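You operate a simulated robot arm through the tools that you are given. There is no shell and no other tool. Be economical: measure what you need, move in short steps, check, and stop when the job is done.

You run a simulated two-armed robot. Do the job below in one go: nothing can be reset, and whatever is moved stays where it is left.

Task
Swap the banding unit's bare core for the new band roll.
Fine: power off before the drawer opens, core into the blue tote, drawer shut and power on again. Where these are worked on the way, their far stop is far enough and under half their travel is too little: power switch of the banding unit.

Only the result counts: the job must be done as asked and must still hold three seconds after the hand-in. Knocking over, shifting, dropping, spilling or breaking anything else fails it.

Robot
Two 7-joint arms with fingered hands on one trunk, on a base that drives. Base frame: it is fixed to the floor where the robot stands at the start and does not move with it; the origin is under the middle of the robot, x ahead of it, y to its left, z up; the surface under the hand at the start is at about z = 820. Readings come in mm, rad, newtons and seconds.
The left shoulder is at the start at [20, 123, 1136], the right one opposite. With the tool pointing down near the work surface each hand reaches from about 120 to 500 mm from the robot's upright axis, wherever it stands, measured 20 degrees to its own side. Places, roughly: band roll drawer [600, 500, 700]; power switch of the banding unit [800, 0, 900]; spindle in the band roll drawer [600, 500, 600]; tote [300, -200, 800]. Payload 2.4 kg a hand.
The tool frame of a hand sits at the grasp point between the pads (the TCP): z along the fingers, y along the line on which they close. The tips reach 17 mm beyond it. Largest opening 88 mm; the body of the gripper starts 47 mm behind the TCP. The gripper is a hand of 3 fingers: y runs from the thumb to the fingers, the wrist lies at [0, 0, -165] in the tool frame, and closing takes about 1.5 s.
Orientation is told as [roll, pitch, yaw] about the base's x, y, z axes, in that order, counted from this pose: with the fingers straight down and closing along the base's y, the tool's x points along the base's -x, its y along +y and its z along -z.

Tools
- The arms move only by the tool play_rows. It takes "left_targets", "right_targets" or both (then of equal length, played together; a hand with none holds still); each is one flat list of numbers, 6 for each row, row after row: the turn, a rotation vector about the base's x, y, z in rad, then the shift along the base's x, y, z in cm. In form: [wx, wy, wz, dx, dy, dz, wx, wy, wz, dx, dy, dz, ...]. A call has 1 to 10 rows; each row shifts and turns the commanded pose from where the row before left it. "left_grip" and "right_grip" are, for a hand that has rows, the opening, from 0 (shut) to 1 (fully open), set as the call begins (left out, the last holds). Rows are played at 5 a second. More than 50 mm and 0.15 rad between two rows, or a gripper value outside its range, and nothing of the call is played. Where a pose cannot be reached the arm comes as near as it can. A force on the tool above 40 N (or 10 N above the force at the start of the call, whichever is more), or a blocked arm, ends the call early, and 0.2 s more pass. The fingers move at their own pace (about 45 mm/s each) and stop on an object; they squeeze with about 25 N. The grip force told is the motor's: it shows also when the fingers shut on nothing. Time passes only in rows, and 0.2 s behind the last, so rows that do not move let the fingers close. The reply holds the time, the measured pose of the TCP, the force on the tool along the base axes, the opening and the grip force, in the units named above and with some noise, with the torque about the TCP (base axes, N m) and any sound that the robot's microphone picked up.
- Cameras (640 x 400 px; columns grow to the right, rows downward): "scene" is now at [50.2, 9, 1569.4]; the picture's right is [0.10, -1.00, 0.00], its down [-0.89, -0.08, -0.46] and it looks along [0.46, 0.04, -0.89] (base axes); focal length 276 px, centre (320, 200). "left" rides on the left gripper at [-52, 4, -66] in its tool frame; the picture's right is [-0.08, -1.00, 0.00], its down [0.78, -0.07, -0.62] and it looks along [0.62, -0.05, 0.78] (tool axes); focal length 243 px, centre (320, 200). "right" rides on the right gripper at [52, 4, -66] in its tool frame; the picture's right is [-0.09, 1.00, 0.00], its down [-0.78, -0.07, -0.62] and it looks along [-0.62, -0.05, 0.78] (tool axes); focal length 243 px, centre (320, 200). There is no depth. A picture from a camera that has moved, and an enlarged one, comes with that camera's place and axes in the base frame and with its lens. The place of the scene camera against the robot may be out by one fixed shift of up to 12 mm in any direction.
- get_image(camera): a new picture of that camera. No time passes.
- move_column(by): slides the trunk up (or, below 0, down) by that many mm; the arms and the scene camera ride with it, the base frame stays. It gives what a move gives, with no picture.
- base_move(legs): drives the robot by 1 to 6 legs, each [ahead, left, turn to the left] in mm, mm and rad, along the robot's own axes; the way and the turn of a leg run together, so that a leg with both is an arc; at most 1500 mm and 3.142 rad a leg. The arms and the cameras ride along, it lands a little off, and it stops where it bumps. It gives what a move gives.
- set_fingers(finger1, finger2, thumb_bend, hand): sets how far each is bent, from 0 (flat) to 1 (curled in); at 0.3 the hand is open as for a grip, at 0.7 the pads meet at the TCP. One left out holds its place. A second passes; each finger stops where it meets its share of the squeeze, and holds until it gets a number again. A gripper value or a shape takes the hand back. It gives what a move gives, with no picture; readings hold the bend of each and the force on the fingers (four entries, about 0 where the hand has none), thumb and palm.
- set_grasp(shape, hand): the hand has 3 fingers and takes this shape, open, in about a second: jaw (thumb against the fingers, like two jaws); tri (thumb and two fingers); tip (a fingertip pinch); poke (one finger out to press); point (the index stretched); flat (the hand flat); cup (the hand cupped); fist (a fist). The gripper value then closes the fingers along that shape, each until it touches; the sizes above hold for jaw. It gives what a move gives, with no picture.
- pan_tilt(pan, tilt): turns the head with the scene camera to pan (to the left, within 2.094 rad either way) and tilt (down, from -0.506 to 1.204), counted from straight ahead of the robot. It gives what a move gives.
- enlarge(camera, box): a new picture of the part [left, top, right, bottom] of that camera's present view, enlarged. No time passes.
- finish_job(): hands the job in; it is judged then, once.

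Work in short steps. Places have to be worked out from the pictures, the camera data and where the tool is seen: move nearer, look again, correct. Check each grasp and each placing, and mend what went wrong. You have 120 turns and 88 pictures in all, those below and enlarged ones among them. Open the grippers and draw the arms clear of the work before you hand the job in, unless the task says otherwise; then end with one line.

The tools are called after "Call:" by a JSON object that holds its "op" and its "data". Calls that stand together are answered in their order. play_rows: Moves the arms, as the interface text tells. Its arguments: {"type":"object","properties":{"left_targets":{"type":"array"},"left_grip":{"type":"number"},"right_targets":{"type":"array"},"right_grip":{"type":"number"}},"required":[]} The other tools are called the same way: move_column (by) slides the trunk up or down; set_grasp (shape, hand) gives the hand a shape; set_fingers (finger1, finger2, thumb_bend, hand) moves the fingers one by one; base_move (legs) drives the base; pan_tilt (pan, tilt) turns the head that bears the scene camera; get_image (camera) takes a picture; enlarge (camera, box) takes an enlarged picture of a part of a camera's view; finish_job () hands the job in.

At the start:

```text
clock: 0.0
left_tool_pos: [241.9, 251.8, 1177.0]
left_orientation: [-0.002, -0.001, 0.0]
left_force: [-0.2, -0.4, -0.5]
left_wrist_torque: [-0.01, 0.02, 0.01]
left_finger_gap: 88.0
left_grip_force: 0.0
left_shape: jaw
left_bend: [0.3, 0.3, 0.3]
left_finger forces: [0.0, 0.0, 0.1, 0.0, 0.0, 0.0]
right_tool_pos: [275.0, 18.4, 1195.7]
right_orientation: [0.001, 0.0, 0.001]
right_force: [-0.4, 0.2, 0.0]
right_wrist_torque: [0.0, 0.01, -0.02]
right_finger_gap: 88.1
right_grip_force: 0.1
right_shape: jaw
right_bend: [0.3, 0.3, 0.3]
right_finger forces: [0.1, 0.0, 0.1, 0.0, 0.0, 0.1]
trunk travel left (down, up): [-350.0, 480.0]
robot x, y, heading: [1.7, -1.3, 0.002]
head pan, tilt: [0.096, 1.096]
```

scene: 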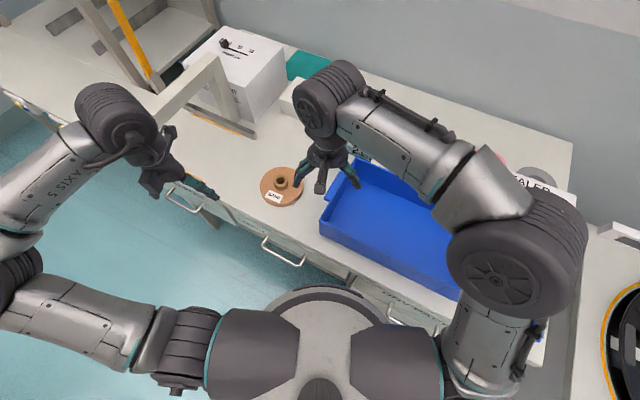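
right: 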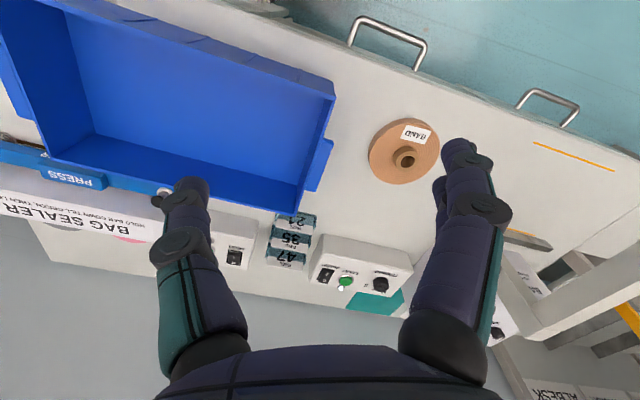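
left: 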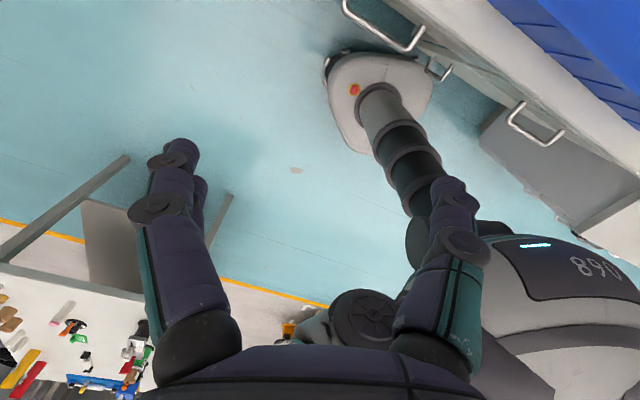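

The overview shows the bench, band roll, tote and machines. I look closer at the bench ahead and to the left.

Call:
{"op": "pan_tilt", "data": {"pan": 0.3, "tilt": 0.75}}

Call:
{"op": "get_image", "data": {"camera": "scene"}}

Call:
{"op": "enlarge", "data": {"camera": "right", "box": [180, 180, 420, 330]}}

```text
clock: 0.8
left_tool_pos: [240.8, 251.3, 1175.9]
left_orientation: [0.001, -0.001, 0.002]
left_force: [0.0, 0.5, 0.5]
left_wrist_torque: [0.01, 0.01, -0.04]
left_finger_gap: 87.8
left_grip_force: 0.1
left_shape: jaw
left_bend: [0.3, 0.3, 0.3]
left_finger forces: [0.1, 0.0, 0.1, 0.1, 0.0, 0.0]
right_tool_pos: [273.6, 16.3, 1195.9]
right_orientation: [0.001, 0.0, 0.001]
right_force: [0.5, -0.5, 0.2]
right_wrist_torque: [0.0, 0.01, 0.01]
right_finger_gap: 87.9
right_grip_force: 0.0
right_shape: jaw
right_bend: [0.3, 0.3, 0.3]
right_finger forces: [0.1, 0.1, 0.0, 0.1, 0.0, 0.0]
trunk travel left (down, up): [-350.0, 480.0]
robot x, y, heading: [0.1, 1.0, 0.002]
head pan, tilt: [0.3, 0.75]
```

```text
84 pictures are left
camera scene: at [66.3, 27.5, 1594.8], right [0.3, -0.96, 0.0], down [-0.65, -0.2, -0.73], along [0.7, 0.22, -0.68], focal length 276 px, centre (320, 200)
```

scene: 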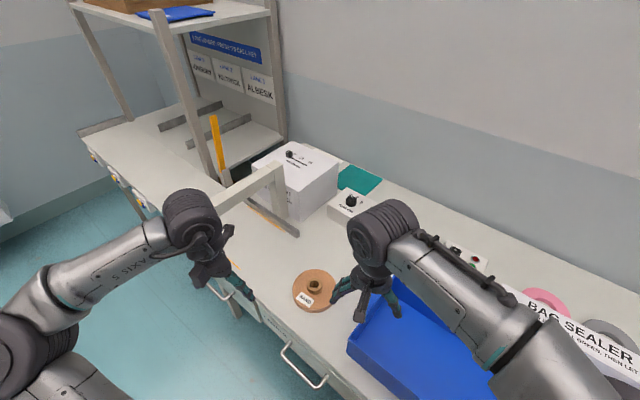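

```text
2.67 times, centred on (300, 255) of right
camera zoom: at [222.5, 21.5, 1262.3], right [0.08, 1.0, 0.0], down [0.78, -0.07, 0.62], along [0.62, -0.05, -0.78], focal length 647 px, centre (373, 53)
```

zoom: 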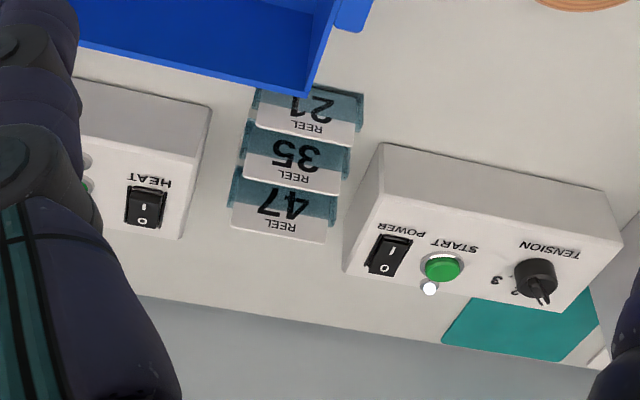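

I enlarge the scene view to read labels.

Call:
{"op": "enlarge", "data": {"camera": "scene", "box": [220, 120, 420, 245]}}

Call:
{"op": "enlarge", "data": {"camera": "scene", "box": [190, 250, 390, 400]}}

```text
3.20 times, centred on (320, 182) of scene
camera zoom: at [66.3, 27.5, 1594.8], right [0.3, -0.96, 0.0], down [-0.65, -0.2, -0.73], along [0.7, 0.22, -0.68], focal length 884 px, centre (320, 256)
```

zoom: 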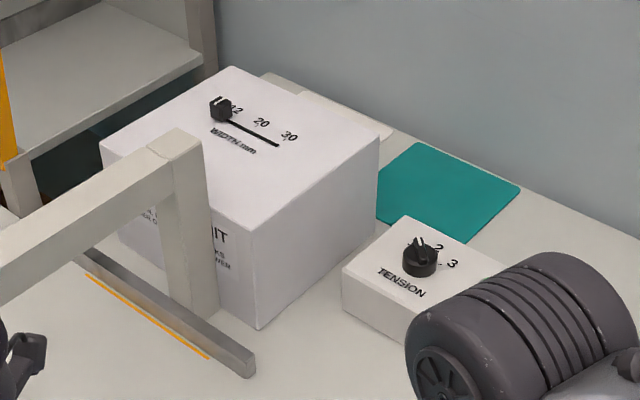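

```text
2.67 times, centred on (290, 325) of scene
camera zoom: at [66.3, 27.5, 1594.8], right [0.3, -0.96, 0.0], down [-0.65, -0.2, -0.73], along [0.7, 0.22, -0.68], focal length 736 px, centre (400, -133)
```

zoom: 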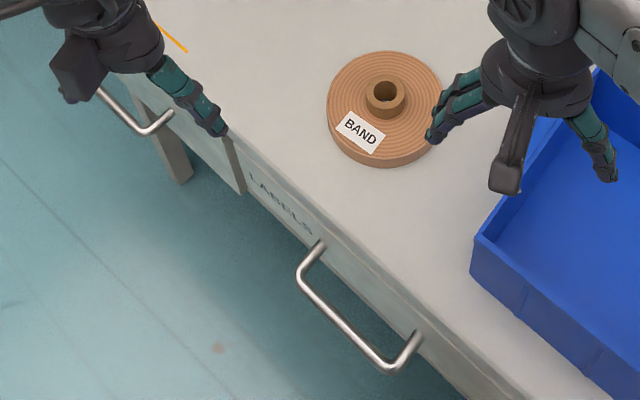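

The controls sit on top of the small box at about (757,-9). I check base clearance to the bench, and look leftwards to the drawer.

Call:
{"op": "pan_tilt", "data": {"pan": 0.0, "tilt": 1.204}}

Call:
{"op": "get_image", "data": {"camera": "scene"}}

Call:
{"op": "pan_tilt", "data": {"pan": 0.9, "tilt": 0.9}}

Call:
{"op": "get_image", "data": {"camera": "scene"}}

```text
clock: 1.7
left_tool_pos: [241.4, 250.2, 1176.1]
left_orientation: [-0.001, 0.0, 0.001]
left_force: [-0.6, 0.5, 0.1]
left_wrist_torque: [0.03, -0.01, -0.02]
left_finger_gap: 88.1
left_grip_force: 0.0
left_shape: jaw
left_bend: [0.3, 0.3, 0.3]
left_finger forces: [0.0, 0.1, 0.0, 0.0, 0.0, 0.1]
right_tool_pos: [274.9, 17.3, 1196.2]
right_orientation: [0.001, 0.0, 0.001]
right_force: [0.2, 0.1, 0.4]
right_wrist_torque: [0.04, 0.01, 0.0]
right_finger_gap: 87.9
right_grip_force: 0.0
right_shape: jaw
right_bend: [0.3, 0.3, 0.3]
right_finger forces: [0.0, 0.1, 0.1, 0.0, 0.1, 0.1]
trunk travel left (down, up): [-350.0, 480.0]
robot x, y, heading: [-6.1, 0.1, 0.001]
head pan, tilt: [0.0, 1.201]
```

```text
80 pictures are left
camera scene: at [43.1, 3.1, 1563.2], right [0.0, -1.0, 0.0], down [-0.93, 0.0, -0.36], along [0.36, 0.0, -0.93], focal length 276 px, centre (320, 200)
```

scene: 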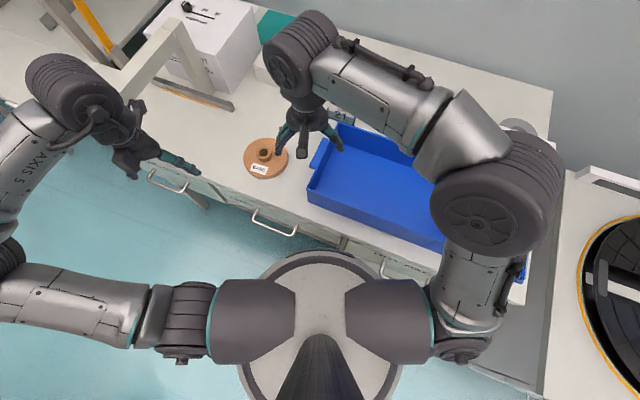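

```text
clock: 2.9
left_tool_pos: [240.8, 251.4, 1176.4]
left_orientation: [0.0, 0.001, -0.001]
left_force: [0.9, 0.4, 1.0]
left_wrist_torque: [-0.03, 0.0, 0.0]
left_finger_gap: 87.9
left_grip_force: 0.0
left_shape: jaw
left_bend: [0.3, 0.3, 0.3]
left_finger forces: [0.0, 0.0, 0.0, 0.1, 0.1, 0.1]
right_tool_pos: [275.4, 16.0, 1195.5]
right_orientation: [-0.002, -0.001, 0.001]
right_force: [-0.4, -0.8, -0.2]
right_wrist_torque: [-0.03, 0.01, 0.01]
right_finger_gap: 87.8
right_grip_force: 0.0
right_shape: jaw
right_bend: [0.3, 0.3, 0.3]
right_finger forces: [0.0, 0.0, 0.0, 0.0, 0.0, 0.0]
trunk travel left (down, up): [-350.0, 480.0]
robot x, y, heading: [0.5, -3.0, -0.003]
head pan, tilt: [0.901, 0.901]
```

```text
79 pictures are left
camera scene: at [34.0, 62.1, 1582.9], right [0.78, -0.62, 0.0], down [-0.49, -0.61, -0.62], along [0.39, 0.49, -0.78], focal length 276 px, centre (320, 200)
```

scene: 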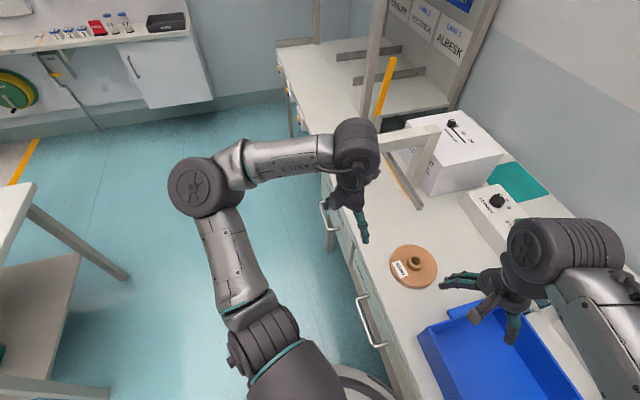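

The bench front turns out to be rotated by about −0.32 rad to the robot, its edge about 265 mm away. I turn to face it squarely and look again.

Call:
{"op": "base_move", "data": {"legs": [[0, 0, -0.32]]}}

Call:
{"op": "pan_tilt", "data": {"pan": 0.0, "tilt": 1.0}}

Call:
{"op": "get_image", "data": {"camera": "scene"}}

Call:
{"op": "get_image", "data": {"camera": "left"}}

```text
clock: 4.3
left_tool_pos: [307.3, 161.9, 1176.8]
left_orientation: [0.0, 0.0, -0.322]
left_force: [0.4, 0.0, 0.0]
left_wrist_torque: [-0.01, 0.03, -0.01]
left_finger_gap: 88.0
left_grip_force: 0.1
left_shape: jaw
left_bend: [0.3, 0.3, 0.3]
left_finger forces: [0.1, 0.0, 0.1, 0.1, 0.0, 0.0]
right_tool_pos: [266.4, -69.3, 1194.7]
right_orientation: [-0.001, 0.001, -0.32]
right_force: [0.8, 1.0, -0.1]
right_wrist_torque: [0.03, -0.01, -0.01]
right_finger_gap: 87.9
right_grip_force: 0.1
right_shape: jaw
right_bend: [0.3, 0.3, 0.3]
right_finger forces: [0.0, 0.0, 0.0, 0.1, 0.0, 0.1]
trunk travel left (down, up): [-350.0, 480.0]
robot x, y, heading: [1.3, 0.8, -0.321]
head pan, tilt: [0.901, 0.901]
```

```text
clock: 5.5
left_tool_pos: [307.4, 162.6, 1177.1]
left_orientation: [-0.001, 0.0, -0.321]
left_force: [0.6, 0.0, -0.1]
left_wrist_torque: [0.01, 0.01, 0.03]
left_finger_gap: 87.8
left_grip_force: 0.1
left_shape: jaw
left_bend: [0.3, 0.3, 0.3]
left_finger forces: [0.1, 0.1, 0.0, 0.0, 0.0, 0.0]
right_tool_pos: [265.7, -69.9, 1196.0]
right_orientation: [0.0, 0.0, -0.319]
right_force: [-0.2, -0.2, -0.1]
right_wrist_torque: [-0.03, 0.01, -0.01]
right_finger_gap: 87.8
right_grip_force: 0.0
right_shape: jaw
right_bend: [0.3, 0.3, 0.3]
right_finger forces: [0.1, 0.0, 0.1, 0.1, 0.1, 0.0]
trunk travel left (down, up): [-350.0, 480.0]
robot x, y, heading: [3.3, 2.4, -0.32]
head pan, tilt: [0.0, 1.0]
```

```text
78 pictures are left
camera scene: at [54.3, -12.7, 1575.7], right [-0.31, -0.95, 0.0], down [-0.8, 0.26, -0.54], along [0.51, -0.17, -0.84], focal length 276 px, centre (320, 200)
```

scene: 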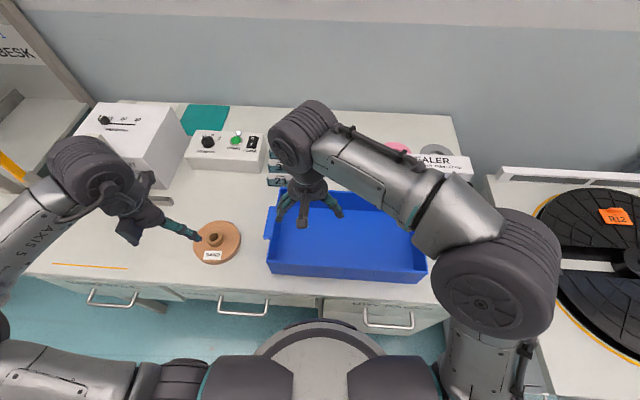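

```text
77 pictures are left
camera left: at [357.8, 150.0, 1242.5], right [-0.23, -0.97, 0.0], down [-0.76, 0.18, 0.62], along [-0.6, 0.14, -0.78], focal length 243 px, centre (320, 200)
```

left: 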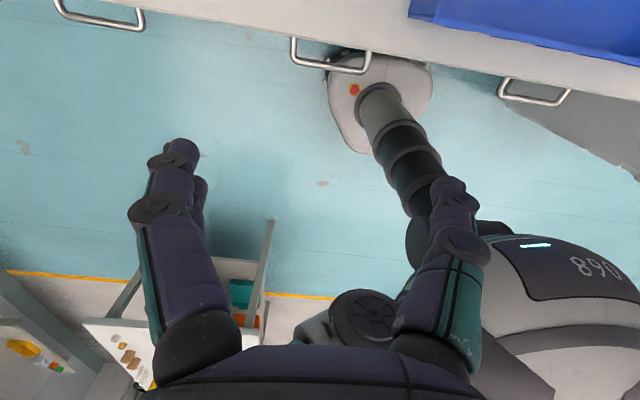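

Bench is now square to the robot. I raise the trunk to clear the arch, then drive ahead and left to stand between switch and drawer.

Call:
{"op": "move_column", "data": {"by": 100}}

Call:
{"op": "base_move", "data": {"legs": [[0, 320, 0], [90, 0, 0]]}}

Call:
{"op": "pan_tilt", "data": {"pan": 0.0, "tilt": 0.9}}

Call:
{"op": "get_image", "data": {"camera": "scene"}}

Call:
{"op": "get_image", "data": {"camera": "left"}}

Call:
{"op": "get_image", "data": {"camera": "right"}}

```text
clock: 6.9
left_tool_pos: [308.5, 161.5, 1277.0]
left_orientation: [0.0, 0.0, -0.323]
left_force: [0.6, -0.1, 0.1]
left_wrist_torque: [0.03, 0.01, 0.03]
left_finger_gap: 87.8
left_grip_force: 0.2
left_shape: jaw
left_bend: [0.3, 0.3, 0.3]
left_finger forces: [0.0, 0.0, 0.1, 0.0, 0.0, 0.0]
right_tool_pos: [266.4, -69.9, 1295.0]
right_orientation: [-0.001, 0.001, -0.32]
right_force: [0.4, -0.5, -1.0]
right_wrist_torque: [-0.01, 0.04, 0.02]
right_finger_gap: 87.9
right_grip_force: 0.0
right_shape: jaw
right_bend: [0.3, 0.3, 0.3]
right_finger forces: [0.0, 0.0, 0.0, 0.0, 0.1, 0.0]
trunk travel left (down, up): [-450.0, 380.0]
robot x, y, heading: [-1.2, -0.4, -0.319]
head pan, tilt: [0.0, 1.0]
```

```text
clock: 9.7
left_tool_pos: [492.2, 429.9, 1276.3]
left_orientation: [0.0, 0.002, -0.317]
left_force: [0.2, -0.2, 0.0]
left_wrist_torque: [0.01, -0.02, 0.01]
left_finger_gap: 88.0
left_grip_force: 0.0
left_shape: jaw
left_bend: [0.3, 0.3, 0.3]
left_finger forces: [0.0, 0.0, 0.0, 0.0, 0.0, 0.0]
right_tool_pos: [452.0, 201.2, 1294.9]
right_orientation: [0.001, 0.0, -0.316]
right_force: [0.2, -0.2, -0.3]
right_wrist_torque: [0.03, -0.04, 0.01]
right_finger_gap: 88.0
right_grip_force: 0.1
right_shape: jaw
right_bend: [0.3, 0.3, 0.3]
right_finger forces: [0.0, 0.0, 0.0, 0.0, 0.0, 0.1]
trunk travel left (down, up): [-450.0, 380.0]
robot x, y, heading: [184.1, 267.2, -0.32]
head pan, tilt: [0.0, 1.0]
```

```text
clock: 10.4
left_tool_pos: [491.4, 432.0, 1276.1]
left_orientation: [0.0, 0.002, -0.316]
left_force: [0.7, 0.0, 0.7]
left_wrist_torque: [0.03, -0.04, -0.03]
left_finger_gap: 88.0
left_grip_force: 0.1
left_shape: jaw
left_bend: [0.3, 0.3, 0.3]
left_finger forces: [0.0, 0.0, 0.1, 0.1, 0.0, 0.0]
right_tool_pos: [450.9, 201.1, 1294.6]
right_orientation: [0.0, 0.0, -0.314]
right_force: [0.0, 0.3, -0.4]
right_wrist_torque: [0.07, -0.01, 0.01]
right_finger_gap: 87.9
right_grip_force: 0.0
right_shape: jaw
right_bend: [0.3, 0.3, 0.3]
right_finger forces: [0.0, 0.0, 0.1, 0.1, 0.1, 0.1]
trunk travel left (down, up): [-450.0, 380.0]
robot x, y, heading: [185.6, 275.1, -0.316]
head pan, tilt: [0.0, 0.901]
```

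```text
76 pictures are left
camera scene: at [244.0, 254.8, 1682.9], right [-0.31, -0.95, 0.0], down [-0.75, 0.24, -0.62], along [0.59, -0.19, -0.78], focal length 276 px, centre (320, 200)
```

scene: 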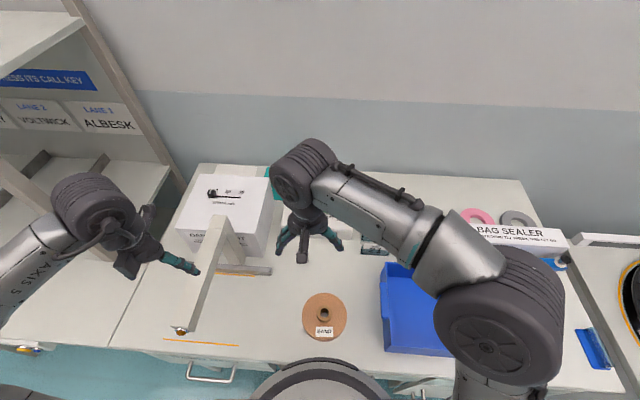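

```text
75 pictures are left
camera left: at [541.3, 420.8, 1342.6], right [-0.23, -0.97, 0.0], down [-0.76, 0.18, 0.62], along [-0.6, 0.14, -0.78], focal length 243 px, centre (320, 200)
```

left: 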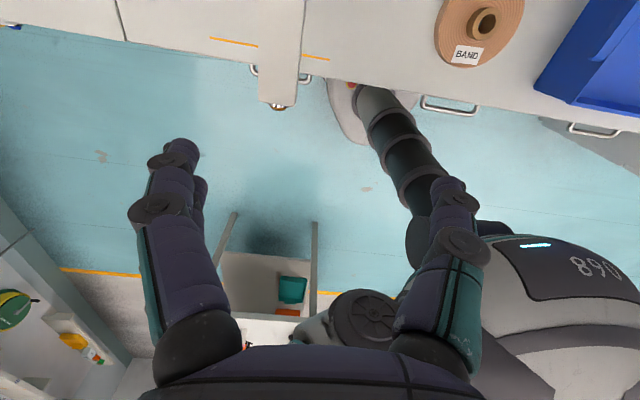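

```text
74 pictures are left
camera right: at [402.5, 220.3, 1362.3], right [0.39, 0.92, 0.0], down [0.72, -0.31, 0.62], along [0.57, -0.24, -0.78], focal length 243 px, centre (320, 200)
```

right: 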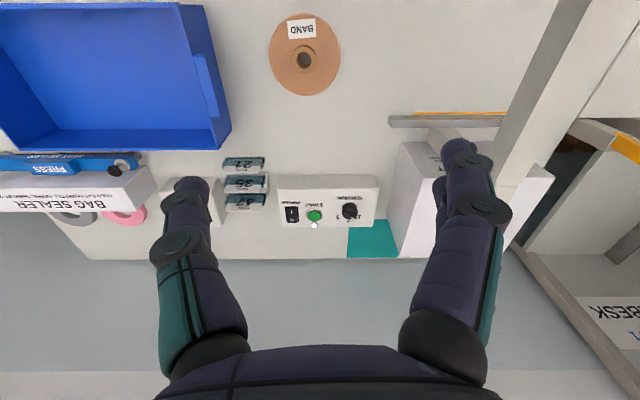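

Switch triangulates to about (752,-6,903). I enlarge it to see the rocker, and look at the drawer label region.

Call:
{"op": "enlarge", "data": {"camera": "right", "box": [265, 190, 345, 240]}}

Call:
{"op": "enlarge", "data": {"camera": "left", "box": [200, 20, 360, 120]}}

```text
8.00 times, centred on (305, 215) of right
camera zoom: at [402.5, 220.3, 1362.3], right [0.39, 0.92, 0.0], down [0.72, -0.31, 0.62], along [0.57, -0.24, -0.78], focal length 1941 px, centre (440, 80)
```

zoom: 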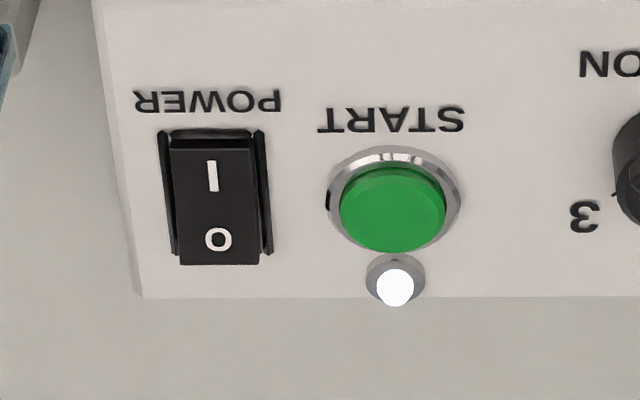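

```text
4.00 times, centred on (280, 70) of left
camera zoom: at [541.3, 420.8, 1342.6], right [-0.23, -0.97, 0.0], down [-0.76, 0.18, 0.62], along [-0.6, 0.14, -0.78], focal length 970 px, centre (480, 720)
```

zoom: 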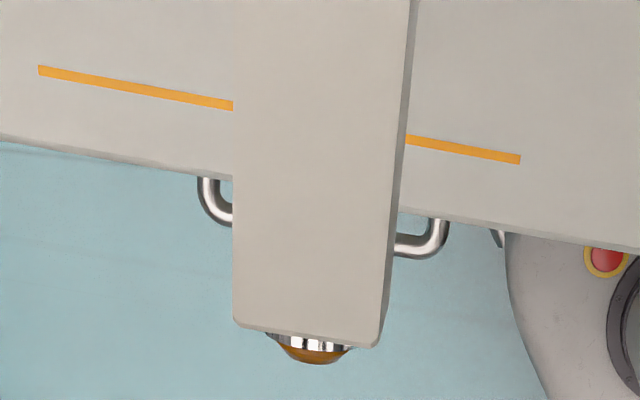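

The 0 end of the rocker is the far, raised one, at about (766,-10,908). I set the right hand to poke and move it forward above the switch.

Call:
{"op": "set_grasp", "data": {"hand": "right", "shape": "poke"}}

Call:
{"op": "play_rows", "data": {"right_targets": [0, 0, 0, 3.5, -2.5, -3, 0, 0, 0, 3.5, -2.5, -3, 0, 0, 0, 3.5, -2.5, -3, 0, 0, 0, 3.5, -2.5, -3, 0, 0, 0, 3.5, -2.5, -3, 0, 0, 0, 3.5, -2.5, -3]}}

Call:
{"op": "get_image", "data": {"camera": "right"}}

```text
clock: 11.3
left_tool_pos: [490.8, 432.8, 1276.4]
left_orientation: [0.001, 0.001, -0.316]
left_force: [1.3, -0.3, -0.1]
left_wrist_torque: [-0.01, 0.0, -0.04]
left_finger_gap: 88.1
left_grip_force: 0.1
left_shape: jaw
left_bend: [0.3, 0.3, 0.3]
left_finger forces: [0.0, 0.0, 0.0, 0.1, 0.1, 0.0]
right_tool_pos: [450.6, 199.1, 1295.2]
right_orientation: [0.0, 0.001, -0.314]
right_force: [0.4, -0.1, 0.8]
right_wrist_torque: [0.02, 0.01, 0.04]
right_finger_gap: 0.0
right_grip_force: 0.0
right_shape: poke
right_bend: [1.0, 1.0, 0.45]
right_finger forces: [0.1, 0.1, 0.0, 0.0, 0.0, 0.0]
trunk travel left (down, up): [-450.0, 380.0]
robot x, y, heading: [182.9, 270.7, -0.317]
head pan, tilt: [0.0, 0.901]
```

```text
refused: row 1 steps farther than a row can; nothing moved
```

```text
71 pictures are left
camera right: at [402.7, 220.2, 1362.3], right [0.39, 0.92, 0.0], down [0.72, -0.31, 0.62], along [0.57, -0.24, -0.78], focal length 243 px, centre (320, 200)
```

right: 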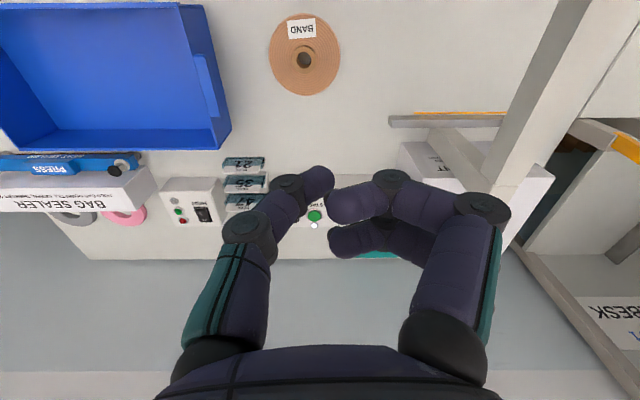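

In "poke" the thumb tip is hardly ahead of the curled knuckles; I try "point".

Call:
{"op": "set_grasp", "data": {"hand": "right", "shape": "point"}}

Call:
{"op": "get_image", "data": {"camera": "right"}}

```text
clock: 12.2
left_tool_pos: [491.9, 432.5, 1276.8]
left_orientation: [0.0, 0.0, -0.314]
left_force: [0.4, -0.4, 0.5]
left_wrist_torque: [-0.02, -0.02, -0.02]
left_finger_gap: 88.1
left_grip_force: 0.1
left_shape: jaw
left_bend: [0.3, 0.3, 0.3]
left_finger forces: [0.0, 0.0, 0.0, 0.0, 0.0, 0.0]
right_tool_pos: [451.5, 200.1, 1295.0]
right_orientation: [0.0, 0.001, -0.315]
right_force: [0.8, 0.0, 0.8]
right_wrist_torque: [-0.02, 0.01, -0.03]
right_finger_gap: 0.3
right_grip_force: 0.0
right_shape: point
right_bend: [0.28, 1.0, 0.93]
right_finger forces: [0.0, 0.0, 0.0, 0.0, 0.0, 0.0]
trunk travel left (down, up): [-450.0, 380.0]
robot x, y, heading: [184.3, 268.6, -0.312]
head pan, tilt: [0.0, 0.901]
```

```text
70 pictures are left
camera right: at [402.7, 220.2, 1362.3], right [0.39, 0.92, 0.0], down [0.72, -0.3, 0.62], along [0.57, -0.24, -0.78], focal length 243 px, centre (320, 200)
```

right: 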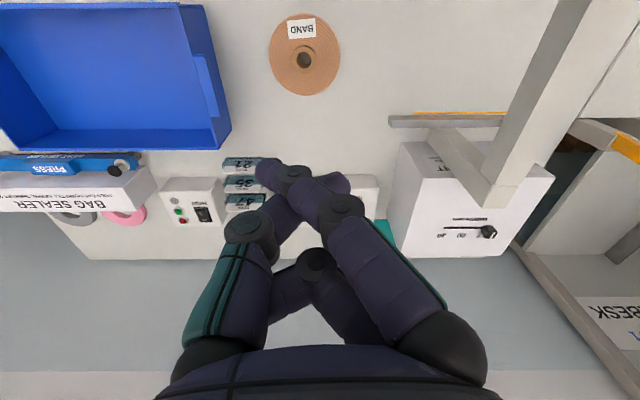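

I use "poke" (thumb tip near the TCP), turning the hand so the thumb faces me and tilting forward, so the thumb tip becomes the lowest point.

Call:
{"op": "set_grasp", "data": {"hand": "right", "shape": "poke"}}

Call:
{"op": "play_rows", "data": {"right_targets": [0, 0, -0.149, 0, 0, 0, 0, 0, -0.149, 0, 0, 0, 0, 0, -0.149, 0, 0, 0, 0, 0, -0.149, 0, 0, 0, 0, 0, -0.149, 0, 0, 0, 0, 0, -0.149, 0, 0, 0, 0, 0, -0.149, 0, 0, 0, 0, 0, -0.149, 0, 0, 0, 0, 0, -0.149, 0, 0, 0, 0, 0, -0.149, 0, 0, 0]}}

Call:
{"op": "play_rows", "data": {"right_targets": [0, 0, -0.081, 2, -1.5, -3, -0.044, -0.133, 0, 2, -1.5, -3, -0.044, -0.133, 0, 2, -1.5, -3, -0.044, -0.133, 0, 2, -1.5, -3, -0.044, -0.133, 0, 2, -1.5, -3, -0.044, -0.133, 0, 2, -1.5, -3]}}

Call:
{"op": "get_image", "data": {"camera": "right"}}

Call:
{"op": "get_image", "data": {"camera": "scene"}}

```text
clock: 13.1
left_tool_pos: [490.9, 433.2, 1276.8]
left_orientation: [-0.001, -0.001, -0.316]
left_force: [0.1, 1.4, 0.6]
left_wrist_torque: [0.01, 0.01, -0.02]
left_finger_gap: 87.9
left_grip_force: 0.1
left_shape: jaw
left_bend: [0.3, 0.3, 0.3]
left_finger forces: [0.0, 0.0, 0.0, 0.0, 0.0, 0.0]
right_tool_pos: [451.6, 199.9, 1295.0]
right_orientation: [0.002, -0.002, -0.314]
right_force: [-0.4, 0.1, 0.1]
right_wrist_torque: [0.01, 0.01, 0.0]
right_finger_gap: 0.0
right_grip_force: 0.0
right_shape: poke
right_bend: [1.0, 1.0, 1.0]
right_finger forces: [0.0, 0.0, 0.2, 0.0, 0.1, 0.1]
trunk travel left (down, up): [-450.0, 380.0]
robot x, y, heading: [182.7, 267.7, -0.315]
head pan, tilt: [0.0, 0.901]
```

```text
clock: 15.3
left_tool_pos: [492.0, 433.5, 1277.0]
left_orientation: [0.001, 0.0, -0.315]
left_force: [0.8, -0.3, -0.1]
left_wrist_torque: [0.05, 0.01, 0.02]
left_finger_gap: 87.8
left_grip_force: 0.0
left_shape: jaw
left_bend: [0.3, 0.3, 0.3]
left_finger forces: [0.0, 0.1, 0.0, 0.1, 0.1, 0.1]
right_tool_pos: [451.5, 200.1, 1294.6]
right_orientation: [0.001, 0.002, -1.808]
right_force: [0.6, -0.1, -0.1]
right_wrist_torque: [0.01, -0.01, -0.01]
right_finger_gap: 0.0
right_grip_force: 0.0
right_shape: poke
right_bend: [1.0, 1.0, 1.0]
right_finger forces: [0.1, 0.0, 0.0, 0.1, 0.0, 0.0]
trunk travel left (down, up): [-450.0, 380.0]
robot x, y, heading: [184.3, 268.3, -0.315]
head pan, tilt: [0.0, 0.901]
```

```text
clock: 16.7
left_tool_pos: [491.9, 431.7, 1276.0]
left_orientation: [0.0, 0.002, -0.317]
left_force: [-0.2, 0.2, 0.5]
left_wrist_torque: [-0.01, 0.01, 0.0]
left_finger_gap: 88.0
left_grip_force: 0.1
left_shape: jaw
left_bend: [0.3, 0.3, 0.3]
left_finger forces: [0.0, 0.0, 0.1, 0.0, 0.1, 0.0]
right_tool_pos: [571.1, 110.6, 1111.2]
right_orientation: [0.69, 0.007, -1.9]
right_force: [0.3, -0.8, -0.4]
right_wrist_torque: [-0.03, 0.02, 0.0]
right_finger_gap: 0.3
right_grip_force: 0.1
right_shape: poke
right_bend: [1.0, 1.0, 1.0]
right_finger forces: [0.1, 0.0, 0.0, 0.1, 0.1, 0.1]
trunk travel left (down, up): [-450.0, 380.0]
robot x, y, heading: [186.0, 269.4, -0.32]
head pan, tilt: [0.0, 0.901]
```

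```text
69 pictures are left
camera right: at [551.7, 171.1, 1165.9], right [0.7, -0.33, 0.64], down [-0.68, -0.6, 0.43], along [0.24, -0.73, -0.64], focal length 243 px, centre (320, 200)
```

right: 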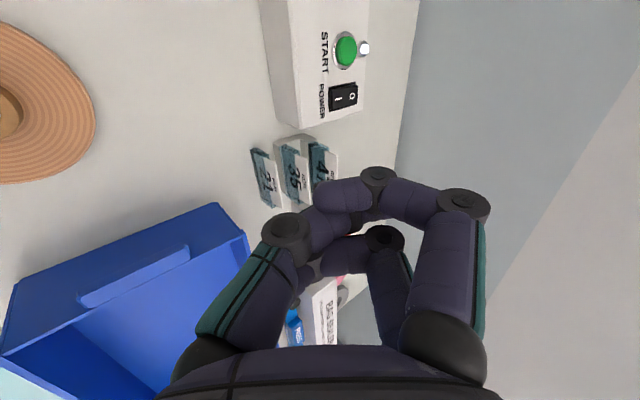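

```text
68 pictures are left
camera scene: at [244.8, 254.4, 1682.9], right [-0.31, -0.95, 0.0], down [-0.75, 0.24, -0.62], along [0.59, -0.19, -0.78], focal length 276 px, centre (320, 200)
```

scene: 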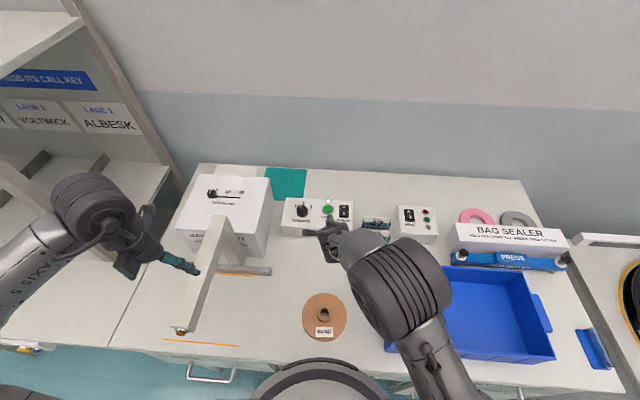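

The "poke" shape ends fully curled, so I straighten the thumb alone and look.

Call:
{"op": "set_fingers", "data": {"hand": "right", "finger1": 1.0, "finger2": 1.0, "thumb_bend": 0.4}}

Call:
{"op": "get_image", "data": {"camera": "right"}}

```text
clock: 17.7
left_tool_pos: [491.7, 432.1, 1276.6]
left_orientation: [0.0, 0.0, -0.316]
left_force: [0.5, 0.1, 0.1]
left_wrist_torque: [0.0, 0.02, -0.03]
left_finger_gap: 87.8
left_grip_force: 0.1
left_shape: jaw
left_bend: [0.3, 0.3, 0.3]
left_finger forces: [0.0, 0.0, 0.1, 0.0, 0.0, 0.0]
right_tool_pos: [572.0, 109.9, 1111.8]
right_orientation: [0.699, -0.005, -1.887]
right_force: [-0.1, 0.4, 0.0]
right_wrist_torque: [0.03, 0.03, 0.02]
right_finger_gap: 12.9
right_grip_force: 0.1
right_shape: fingers
right_bend: [0.85, 0.99, 0.5]
right_finger forces: [0.0, 0.1, 0.0, 0.0, 0.1, 0.0]
trunk travel left (down, up): [-450.0, 380.0]
robot x, y, heading: [184.0, 270.9, -0.314]
head pan, tilt: [0.0, 0.901]
```

```text
67 pictures are left
camera right: at [551.5, 171.6, 1166.5], right [0.7, -0.32, 0.64], down [-0.67, -0.6, 0.43], along [0.25, -0.73, -0.63], focal length 243 px, centre (320, 200)
```

right: 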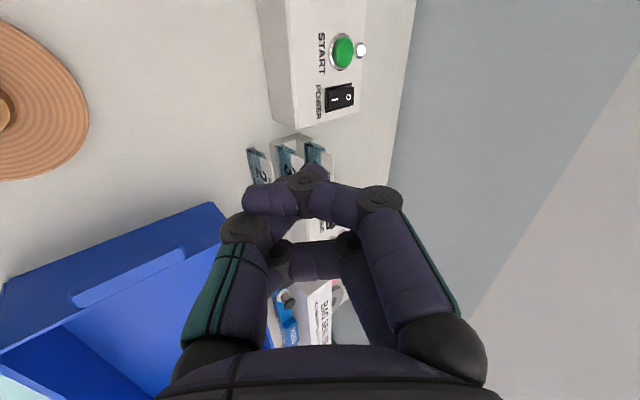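

Fingers are interlocking; I open everything first, then curl only the two fingers.

Call:
{"op": "set_fingers", "data": {"hand": "right", "finger1": 0.3, "finger2": 0.3, "thumb_bend": 0.4}}

Call:
{"op": "set_fingers", "data": {"hand": "right", "finger1": 1.0, "finger2": 1.0, "thumb_bend": 0.4}}

Call:
{"op": "get_image", "data": {"camera": "right"}}

```text
clock: 18.7
left_tool_pos: [492.7, 432.4, 1275.8]
left_orientation: [0.001, 0.0, -0.317]
left_force: [0.1, -0.6, 0.5]
left_wrist_torque: [0.03, -0.03, 0.01]
left_finger_gap: 88.0
left_grip_force: 0.2
left_shape: jaw
left_bend: [0.3, 0.3, 0.3]
left_finger forces: [0.1, 0.0, 0.0, 0.0, 0.1, 0.0]
right_tool_pos: [572.5, 110.9, 1111.7]
right_orientation: [0.7, -0.004, -1.886]
right_force: [-0.6, 0.0, 0.2]
right_wrist_torque: [0.0, -0.02, 0.01]
right_finger_gap: 12.1
right_grip_force: 0.0
right_shape: fingers
right_bend: [0.67, 0.91, 0.47]
right_finger forces: [0.0, 0.0, 0.0, 0.1, 0.0, 0.0]
trunk travel left (down, up): [-450.0, 380.0]
robot x, y, heading: [186.1, 263.6, -0.314]
head pan, tilt: [0.0, 0.901]
```

```text
clock: 19.7
left_tool_pos: [491.5, 432.3, 1276.6]
left_orientation: [-0.001, -0.001, -0.316]
left_force: [-0.4, 0.5, 0.3]
left_wrist_torque: [0.01, 0.05, 0.03]
left_finger_gap: 88.1
left_grip_force: 0.1
left_shape: jaw
left_bend: [0.3, 0.3, 0.3]
left_finger forces: [0.0, 0.0, 0.1, 0.1, 0.0, 0.1]
right_tool_pos: [572.2, 110.2, 1112.5]
right_orientation: [0.7, -0.004, -1.887]
right_force: [0.2, 0.2, 0.2]
right_wrist_torque: [0.01, -0.04, 0.0]
right_finger_gap: 12.4
right_grip_force: 0.1
right_shape: fingers
right_bend: [0.81, 0.97, 0.49]
right_finger forces: [0.0, 0.0, 0.0, 0.0, 0.1, 0.0]
trunk travel left (down, up): [-450.0, 380.0]
robot x, y, heading: [187.1, 266.2, -0.317]
head pan, tilt: [0.0, 0.901]
```

```text
66 pictures are left
camera right: at [551.5, 171.6, 1166.5], right [0.7, -0.32, 0.64], down [-0.67, -0.6, 0.43], along [0.25, -0.73, -0.63], focal length 243 px, centre (320, 200)
```

right: 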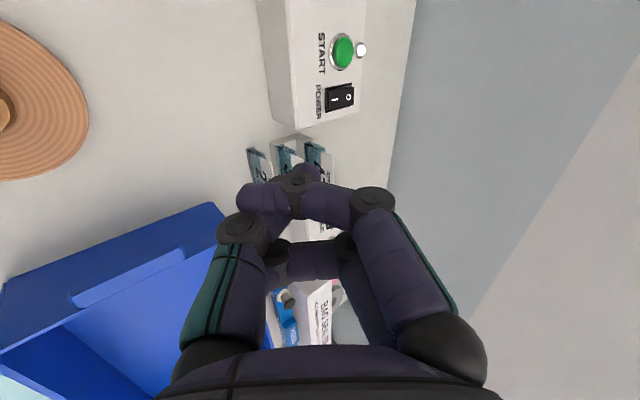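

Still interlocked; I reset via "jaw" and then curl the fingers, keeping the thumb open.

Call:
{"op": "set_grasp", "data": {"hand": "right", "shape": "jaw"}}

Call:
{"op": "set_grasp", "data": {"hand": "right", "shape": "jaw"}}

Call:
{"op": "set_fingers", "data": {"hand": "right", "finger1": 0.9, "finger2": 0.9, "thumb_bend": 0.3}}

Call:
{"op": "get_image", "data": {"camera": "right"}}

```text
clock: 20.6
left_tool_pos: [491.3, 432.9, 1276.1]
left_orientation: [0.001, 0.0, -0.316]
left_force: [-0.7, 0.2, -0.5]
left_wrist_torque: [0.02, 0.02, -0.04]
left_finger_gap: 87.9
left_grip_force: 0.1
left_shape: jaw
left_bend: [0.3, 0.3, 0.3]
left_finger forces: [0.0, 0.1, 0.0, 0.1, 0.1, 0.1]
right_tool_pos: [572.4, 110.1, 1112.5]
right_orientation: [0.7, -0.004, -1.887]
right_force: [0.5, -0.8, 0.8]
right_wrist_torque: [-0.01, 0.01, -0.01]
right_finger_gap: 87.7
right_grip_force: 0.0
right_shape: jaw
right_bend: [0.3, 0.3, 0.3]
right_finger forces: [0.1, 0.0, 0.1, 0.0, 0.0, 0.1]
trunk travel left (down, up): [-450.0, 380.0]
robot x, y, heading: [186.3, 269.6, -0.315]
head pan, tilt: [0.0, 0.901]
```

```text
clock: 21.5
left_tool_pos: [490.9, 432.5, 1277.1]
left_orientation: [0.001, 0.0, -0.315]
left_force: [0.5, 0.3, 0.3]
left_wrist_torque: [0.0, 0.01, -0.02]
left_finger_gap: 88.2
left_grip_force: 0.0
left_shape: jaw
left_bend: [0.3, 0.3, 0.3]
left_finger forces: [0.0, 0.0, 0.1, 0.0, 0.0, 0.0]
right_tool_pos: [572.7, 110.7, 1113.5]
right_orientation: [0.702, -0.004, -1.887]
right_force: [-0.1, 0.8, 0.0]
right_wrist_torque: [0.04, 0.0, 0.0]
right_finger_gap: 87.9
right_grip_force: 0.1
right_shape: jaw
right_bend: [0.3, 0.3, 0.3]
right_finger forces: [0.0, 0.0, 0.0, 0.0, 0.0, 0.0]
trunk travel left (down, up): [-450.0, 380.0]
robot x, y, heading: [184.8, 271.2, -0.314]
head pan, tilt: [0.0, 0.901]
```

```text
clock: 22.5
left_tool_pos: [491.6, 432.9, 1276.4]
left_orientation: [0.001, 0.0, -0.315]
left_force: [-0.2, 0.6, 0.4]
left_wrist_torque: [0.0, 0.04, 0.02]
left_finger_gap: 87.8
left_grip_force: 0.0
left_shape: jaw
left_bend: [0.3, 0.3, 0.3]
left_finger forces: [0.0, 0.1, 0.1, 0.0, 0.0, 0.0]
right_tool_pos: [571.3, 109.5, 1112.9]
right_orientation: [0.698, -0.005, -1.887]
right_force: [0.3, 0.5, 0.6]
right_wrist_torque: [-0.02, 0.02, -0.03]
right_finger_gap: 28.1
right_grip_force: 0.1
right_shape: fingers
right_bend: [0.9, 0.9, 0.3]
right_finger forces: [0.0, 0.1, 0.1, 0.1, 0.0, 0.1]
trunk travel left (down, up): [-450.0, 380.0]
robot x, y, heading: [183.9, 269.5, -0.316]
head pan, tilt: [0.0, 0.901]
```

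```text
65 pictures are left
camera right: at [551.5, 171.6, 1166.5], right [0.7, -0.32, 0.64], down [-0.67, -0.6, 0.43], along [0.25, -0.73, -0.63], focal length 243 px, centre (320, 200)
```

right: 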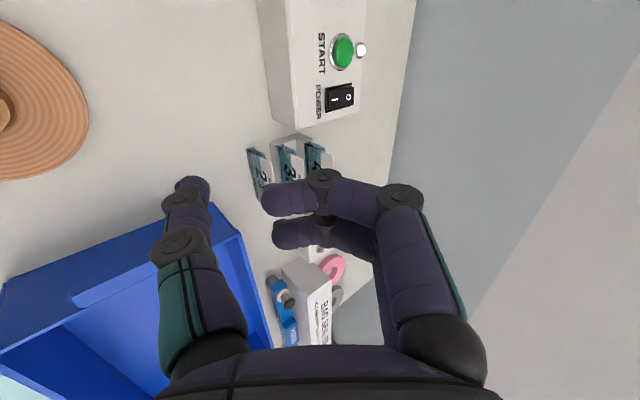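

Thumb tip is now the lowest point, about 45 mm below and 27 mm nearer than the TCP. I move it to ~40 mm above the rocker's 0 end.

Call:
{"op": "play_rows", "data": {"right_targets": [0, 0, 0, 3.1, -1.8, -1.7, 0, 0, 0, 3.1, -1.8, -1.7, 0, 0, 0, 3.1, -1.8, -1.7, 0, 0, 0, 3.1, -1.8, -1.7, 0, 0, 0, 3.1, -1.8, -1.7, 0, 0, 0, 3.1, -1.8, -1.7, 0, 0, 0, 3.4, -2.0, -1.5]}}

Call:
{"op": "get_image", "data": {"camera": "right"}}

Call:
{"op": "enlarge", "data": {"camera": "scene", "box": [270, 170, 430, 270]}}

```text
clock: 24.1
left_tool_pos: [490.8, 433.2, 1276.3]
left_orientation: [0.0, -0.001, -0.315]
left_force: [0.1, -0.1, 0.0]
left_wrist_torque: [-0.01, 0.01, 0.01]
left_finger_gap: 87.9
left_grip_force: 0.0
left_shape: jaw
left_bend: [0.3, 0.3, 0.3]
left_finger forces: [0.0, 0.0, 0.0, 0.0, 0.1, 0.0]
right_tool_pos: [699.4, 8.7, 1028.0]
right_orientation: [0.7, -0.003, -1.886]
right_force: [0.4, -0.5, -0.1]
right_wrist_torque: [-0.01, -0.01, -0.01]
right_finger_gap: 28.1
right_grip_force: 0.1
right_shape: fingers
right_bend: [0.9, 0.9, 0.3]
right_finger forces: [0.1, 0.0, 0.0, 0.1, 0.1, 0.0]
right hand out of reach, approached as far as the arm can: row 5, 6, 7
trunk travel left (down, up): [-450.0, 380.0]
robot x, y, heading: [184.8, 268.9, -0.319]
head pan, tilt: [0.0, 0.901]
```

```text
64 pictures are left
camera right: at [678.6, 70.0, 1082.6], right [0.7, -0.32, 0.64], down [-0.67, -0.6, 0.43], along [0.25, -0.73, -0.63], focal length 243 px, centre (320, 200)
```

right: 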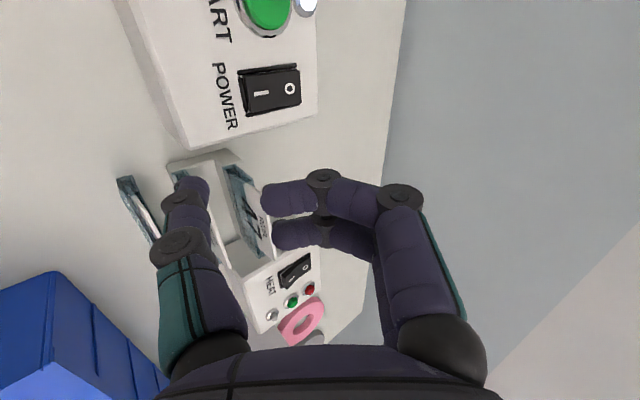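

```text
4.00 times, centred on (350, 220) of scene
camera zoom: at [244.4, 255.5, 1683.0], right [-0.31, -0.95, 0.0], down [-0.75, 0.24, -0.62], along [0.59, -0.19, -0.78], focal length 1104 px, centre (200, 120)
```

zoom: 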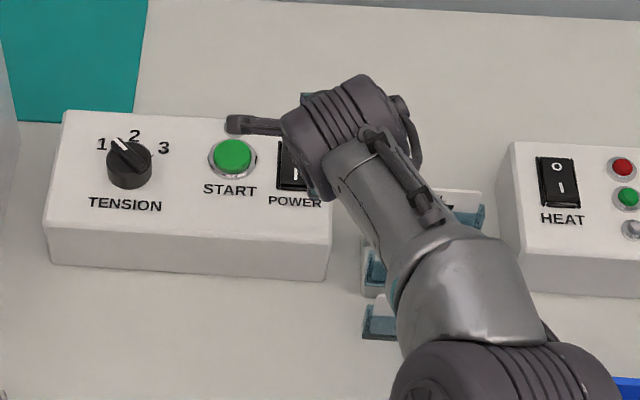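

The arm falls ~90 mm short. The torso bottom (z≈1009) is above the bench and the column can stand between the two handles, so I shift left 95 and ahead 80.

Call:
{"op": "base_move", "data": {"legs": [[0, 95, 0], [80, 0, 0]]}}

Call:
{"op": "get_image", "data": {"camera": "left"}}

```text
clock: 25.8
left_tool_pos: [570.3, 505.6, 1278.0]
left_orientation: [0.001, -0.002, -0.318]
left_force: [0.2, -0.9, -0.3]
left_wrist_torque: [-0.02, -0.04, -0.01]
left_finger_gap: 88.1
left_grip_force: 0.0
left_shape: jaw
left_bend: [0.3, 0.3, 0.3]
left_finger forces: [0.1, 0.0, 0.0, 0.0, 0.0, 0.0]
right_tool_pos: [778.9, 80.7, 1029.1]
right_orientation: [0.702, -0.004, -1.887]
right_force: [0.7, -0.2, 0.4]
right_wrist_torque: [0.0, -0.02, -0.01]
right_finger_gap: 28.4
right_grip_force: 0.2
right_shape: fingers
right_bend: [0.9, 0.9, 0.3]
right_finger forces: [0.1, 0.0, 0.0, 0.0, 0.1, 0.0]
trunk travel left (down, up): [-450.0, 380.0]
robot x, y, heading: [264.2, 342.8, -0.318]
head pan, tilt: [0.0, 0.901]
stopped in leg 2: the robot was blocked; the commanded pose is now the measured one
```

```text
62 pictures are left
camera left: at [621.1, 493.3, 1342.6], right [-0.23, -0.97, 0.0], down [-0.76, 0.18, 0.62], along [-0.6, 0.14, -0.78], focal length 243 px, centre (320, 200)
```

left: 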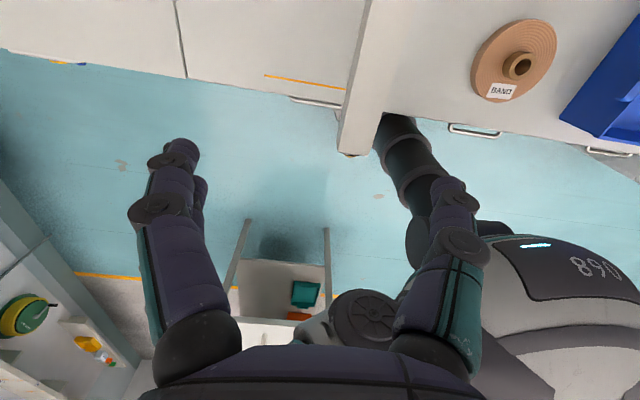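

Blocked at about 55 mm; enough. I back off 10 mm, tilt the hand to a flatter angle while raising both hands, then lower the column.

Call:
{"op": "base_move", "data": {"legs": [[-10, 0, 0]]}}

Call:
{"op": "play_rows", "data": {"right_targets": [-0.039, -0.119, 0, -1, 0, 3.5, -0.039, -0.119, 0, -1, 0, 3.5, -0.039, -0.119, 0, -1, 0, 3.5, -0.039, -0.119, 0, -1, 0, 3.5], "left_targets": [0, 0, 0, 0, 0, 3, 0, 0, 0, 0, 0, 3, 0, 0, 0, 0, 0, 3, 0, 0, 0, 0, 0, 3]}}

Call:
{"op": "move_column", "data": {"by": -120}}

Call:
{"op": "get_image", "data": {"camera": "right"}}

```text
clock: 26.6
left_tool_pos: [562.1, 507.0, 1276.9]
left_orientation: [-0.001, 0.0, -0.318]
left_force: [-0.3, 0.2, -0.6]
left_wrist_torque: [0.02, 0.02, 0.0]
left_finger_gap: 87.5
left_grip_force: 0.0
left_shape: jaw
left_bend: [0.3, 0.3, 0.3]
left_finger forces: [0.1, 0.0, 0.0, 0.1, 0.0, 0.0]
right_tool_pos: [770.8, 82.4, 1029.4]
right_orientation: [0.7, -0.003, -1.892]
right_force: [0.7, -0.5, 0.4]
right_wrist_torque: [0.0, 0.02, -0.02]
right_finger_gap: 28.2
right_grip_force: 0.2
right_shape: fingers
right_bend: [0.9, 0.9, 0.3]
right_finger forces: [0.0, 0.0, 0.0, 0.1, 0.0, 0.0]
trunk travel left (down, up): [-450.0, 380.0]
robot x, y, heading: [256.1, 347.8, -0.317]
head pan, tilt: [0.0, 0.901]
```

```text
clock: 27.6
left_tool_pos: [573.0, 496.1, 1381.9]
left_orientation: [0.0, -0.001, -0.317]
left_force: [-0.1, 0.6, 0.0]
left_wrist_torque: [0.0, 0.02, 0.02]
left_finger_gap: 87.8
left_grip_force: 0.0
left_shape: jaw
left_bend: [0.3, 0.3, 0.3]
left_finger forces: [0.1, 0.0, 0.0, 0.0, 0.1, 0.1]
left hand out of reach, approached as far as the arm can: row 4
right_tool_pos: [726.7, 83.9, 1169.3]
right_orientation: [1.205, -0.002, -1.892]
right_force: [-0.3, -0.6, -0.2]
right_wrist_torque: [0.0, -0.03, 0.01]
right_finger_gap: 28.3
right_grip_force: 0.1
right_shape: fingers
right_bend: [0.9, 0.9, 0.3]
right_finger forces: [0.0, 0.0, 0.1, 0.0, 0.0, 0.1]
trunk travel left (down, up): [-450.0, 380.0]
robot x, y, heading: [255.8, 344.7, -0.318]
head pan, tilt: [0.0, 0.901]
```

```text
clock: 29.1
left_tool_pos: [573.0, 496.0, 1261.1]
left_orientation: [-0.001, 0.001, -0.319]
left_force: [0.9, 0.7, -0.7]
left_wrist_torque: [-0.04, -0.02, 0.01]
left_finger_gap: 87.9
left_grip_force: 0.1
left_shape: jaw
left_bend: [0.3, 0.3, 0.3]
left_finger forces: [0.0, 0.1, 0.1, 0.0, 0.0, 0.1]
right_tool_pos: [728.2, 85.2, 1049.2]
right_orientation: [1.202, -0.002, -1.891]
right_force: [-0.3, 0.2, 0.4]
right_wrist_torque: [-0.01, -0.01, -0.01]
right_finger_gap: 28.3
right_grip_force: 0.1
right_shape: fingers
right_bend: [0.9, 0.9, 0.3]
right_finger forces: [0.0, 0.1, 0.1, 0.1, 0.0, 0.0]
trunk travel left (down, up): [-330.0, 500.0]
robot x, y, heading: [254.3, 347.0, -0.319]
head pan, tilt: [0.0, 0.901]
```

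```text
61 pictures are left
camera right: at [686.3, 152.6, 1078.0], right [0.31, -0.19, 0.93], down [-0.82, -0.55, 0.16], along [0.48, -0.81, -0.33], focal length 243 px, centre (320, 200)
```

right: 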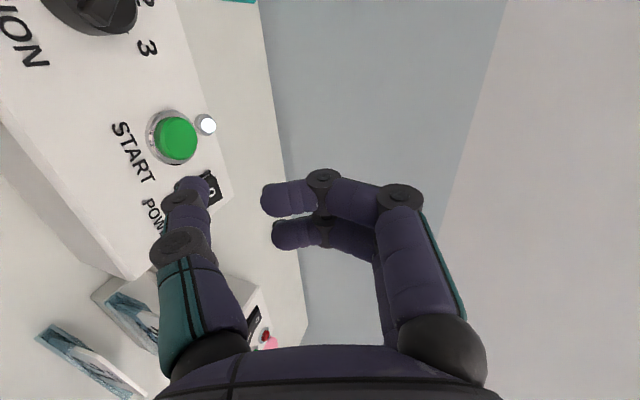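

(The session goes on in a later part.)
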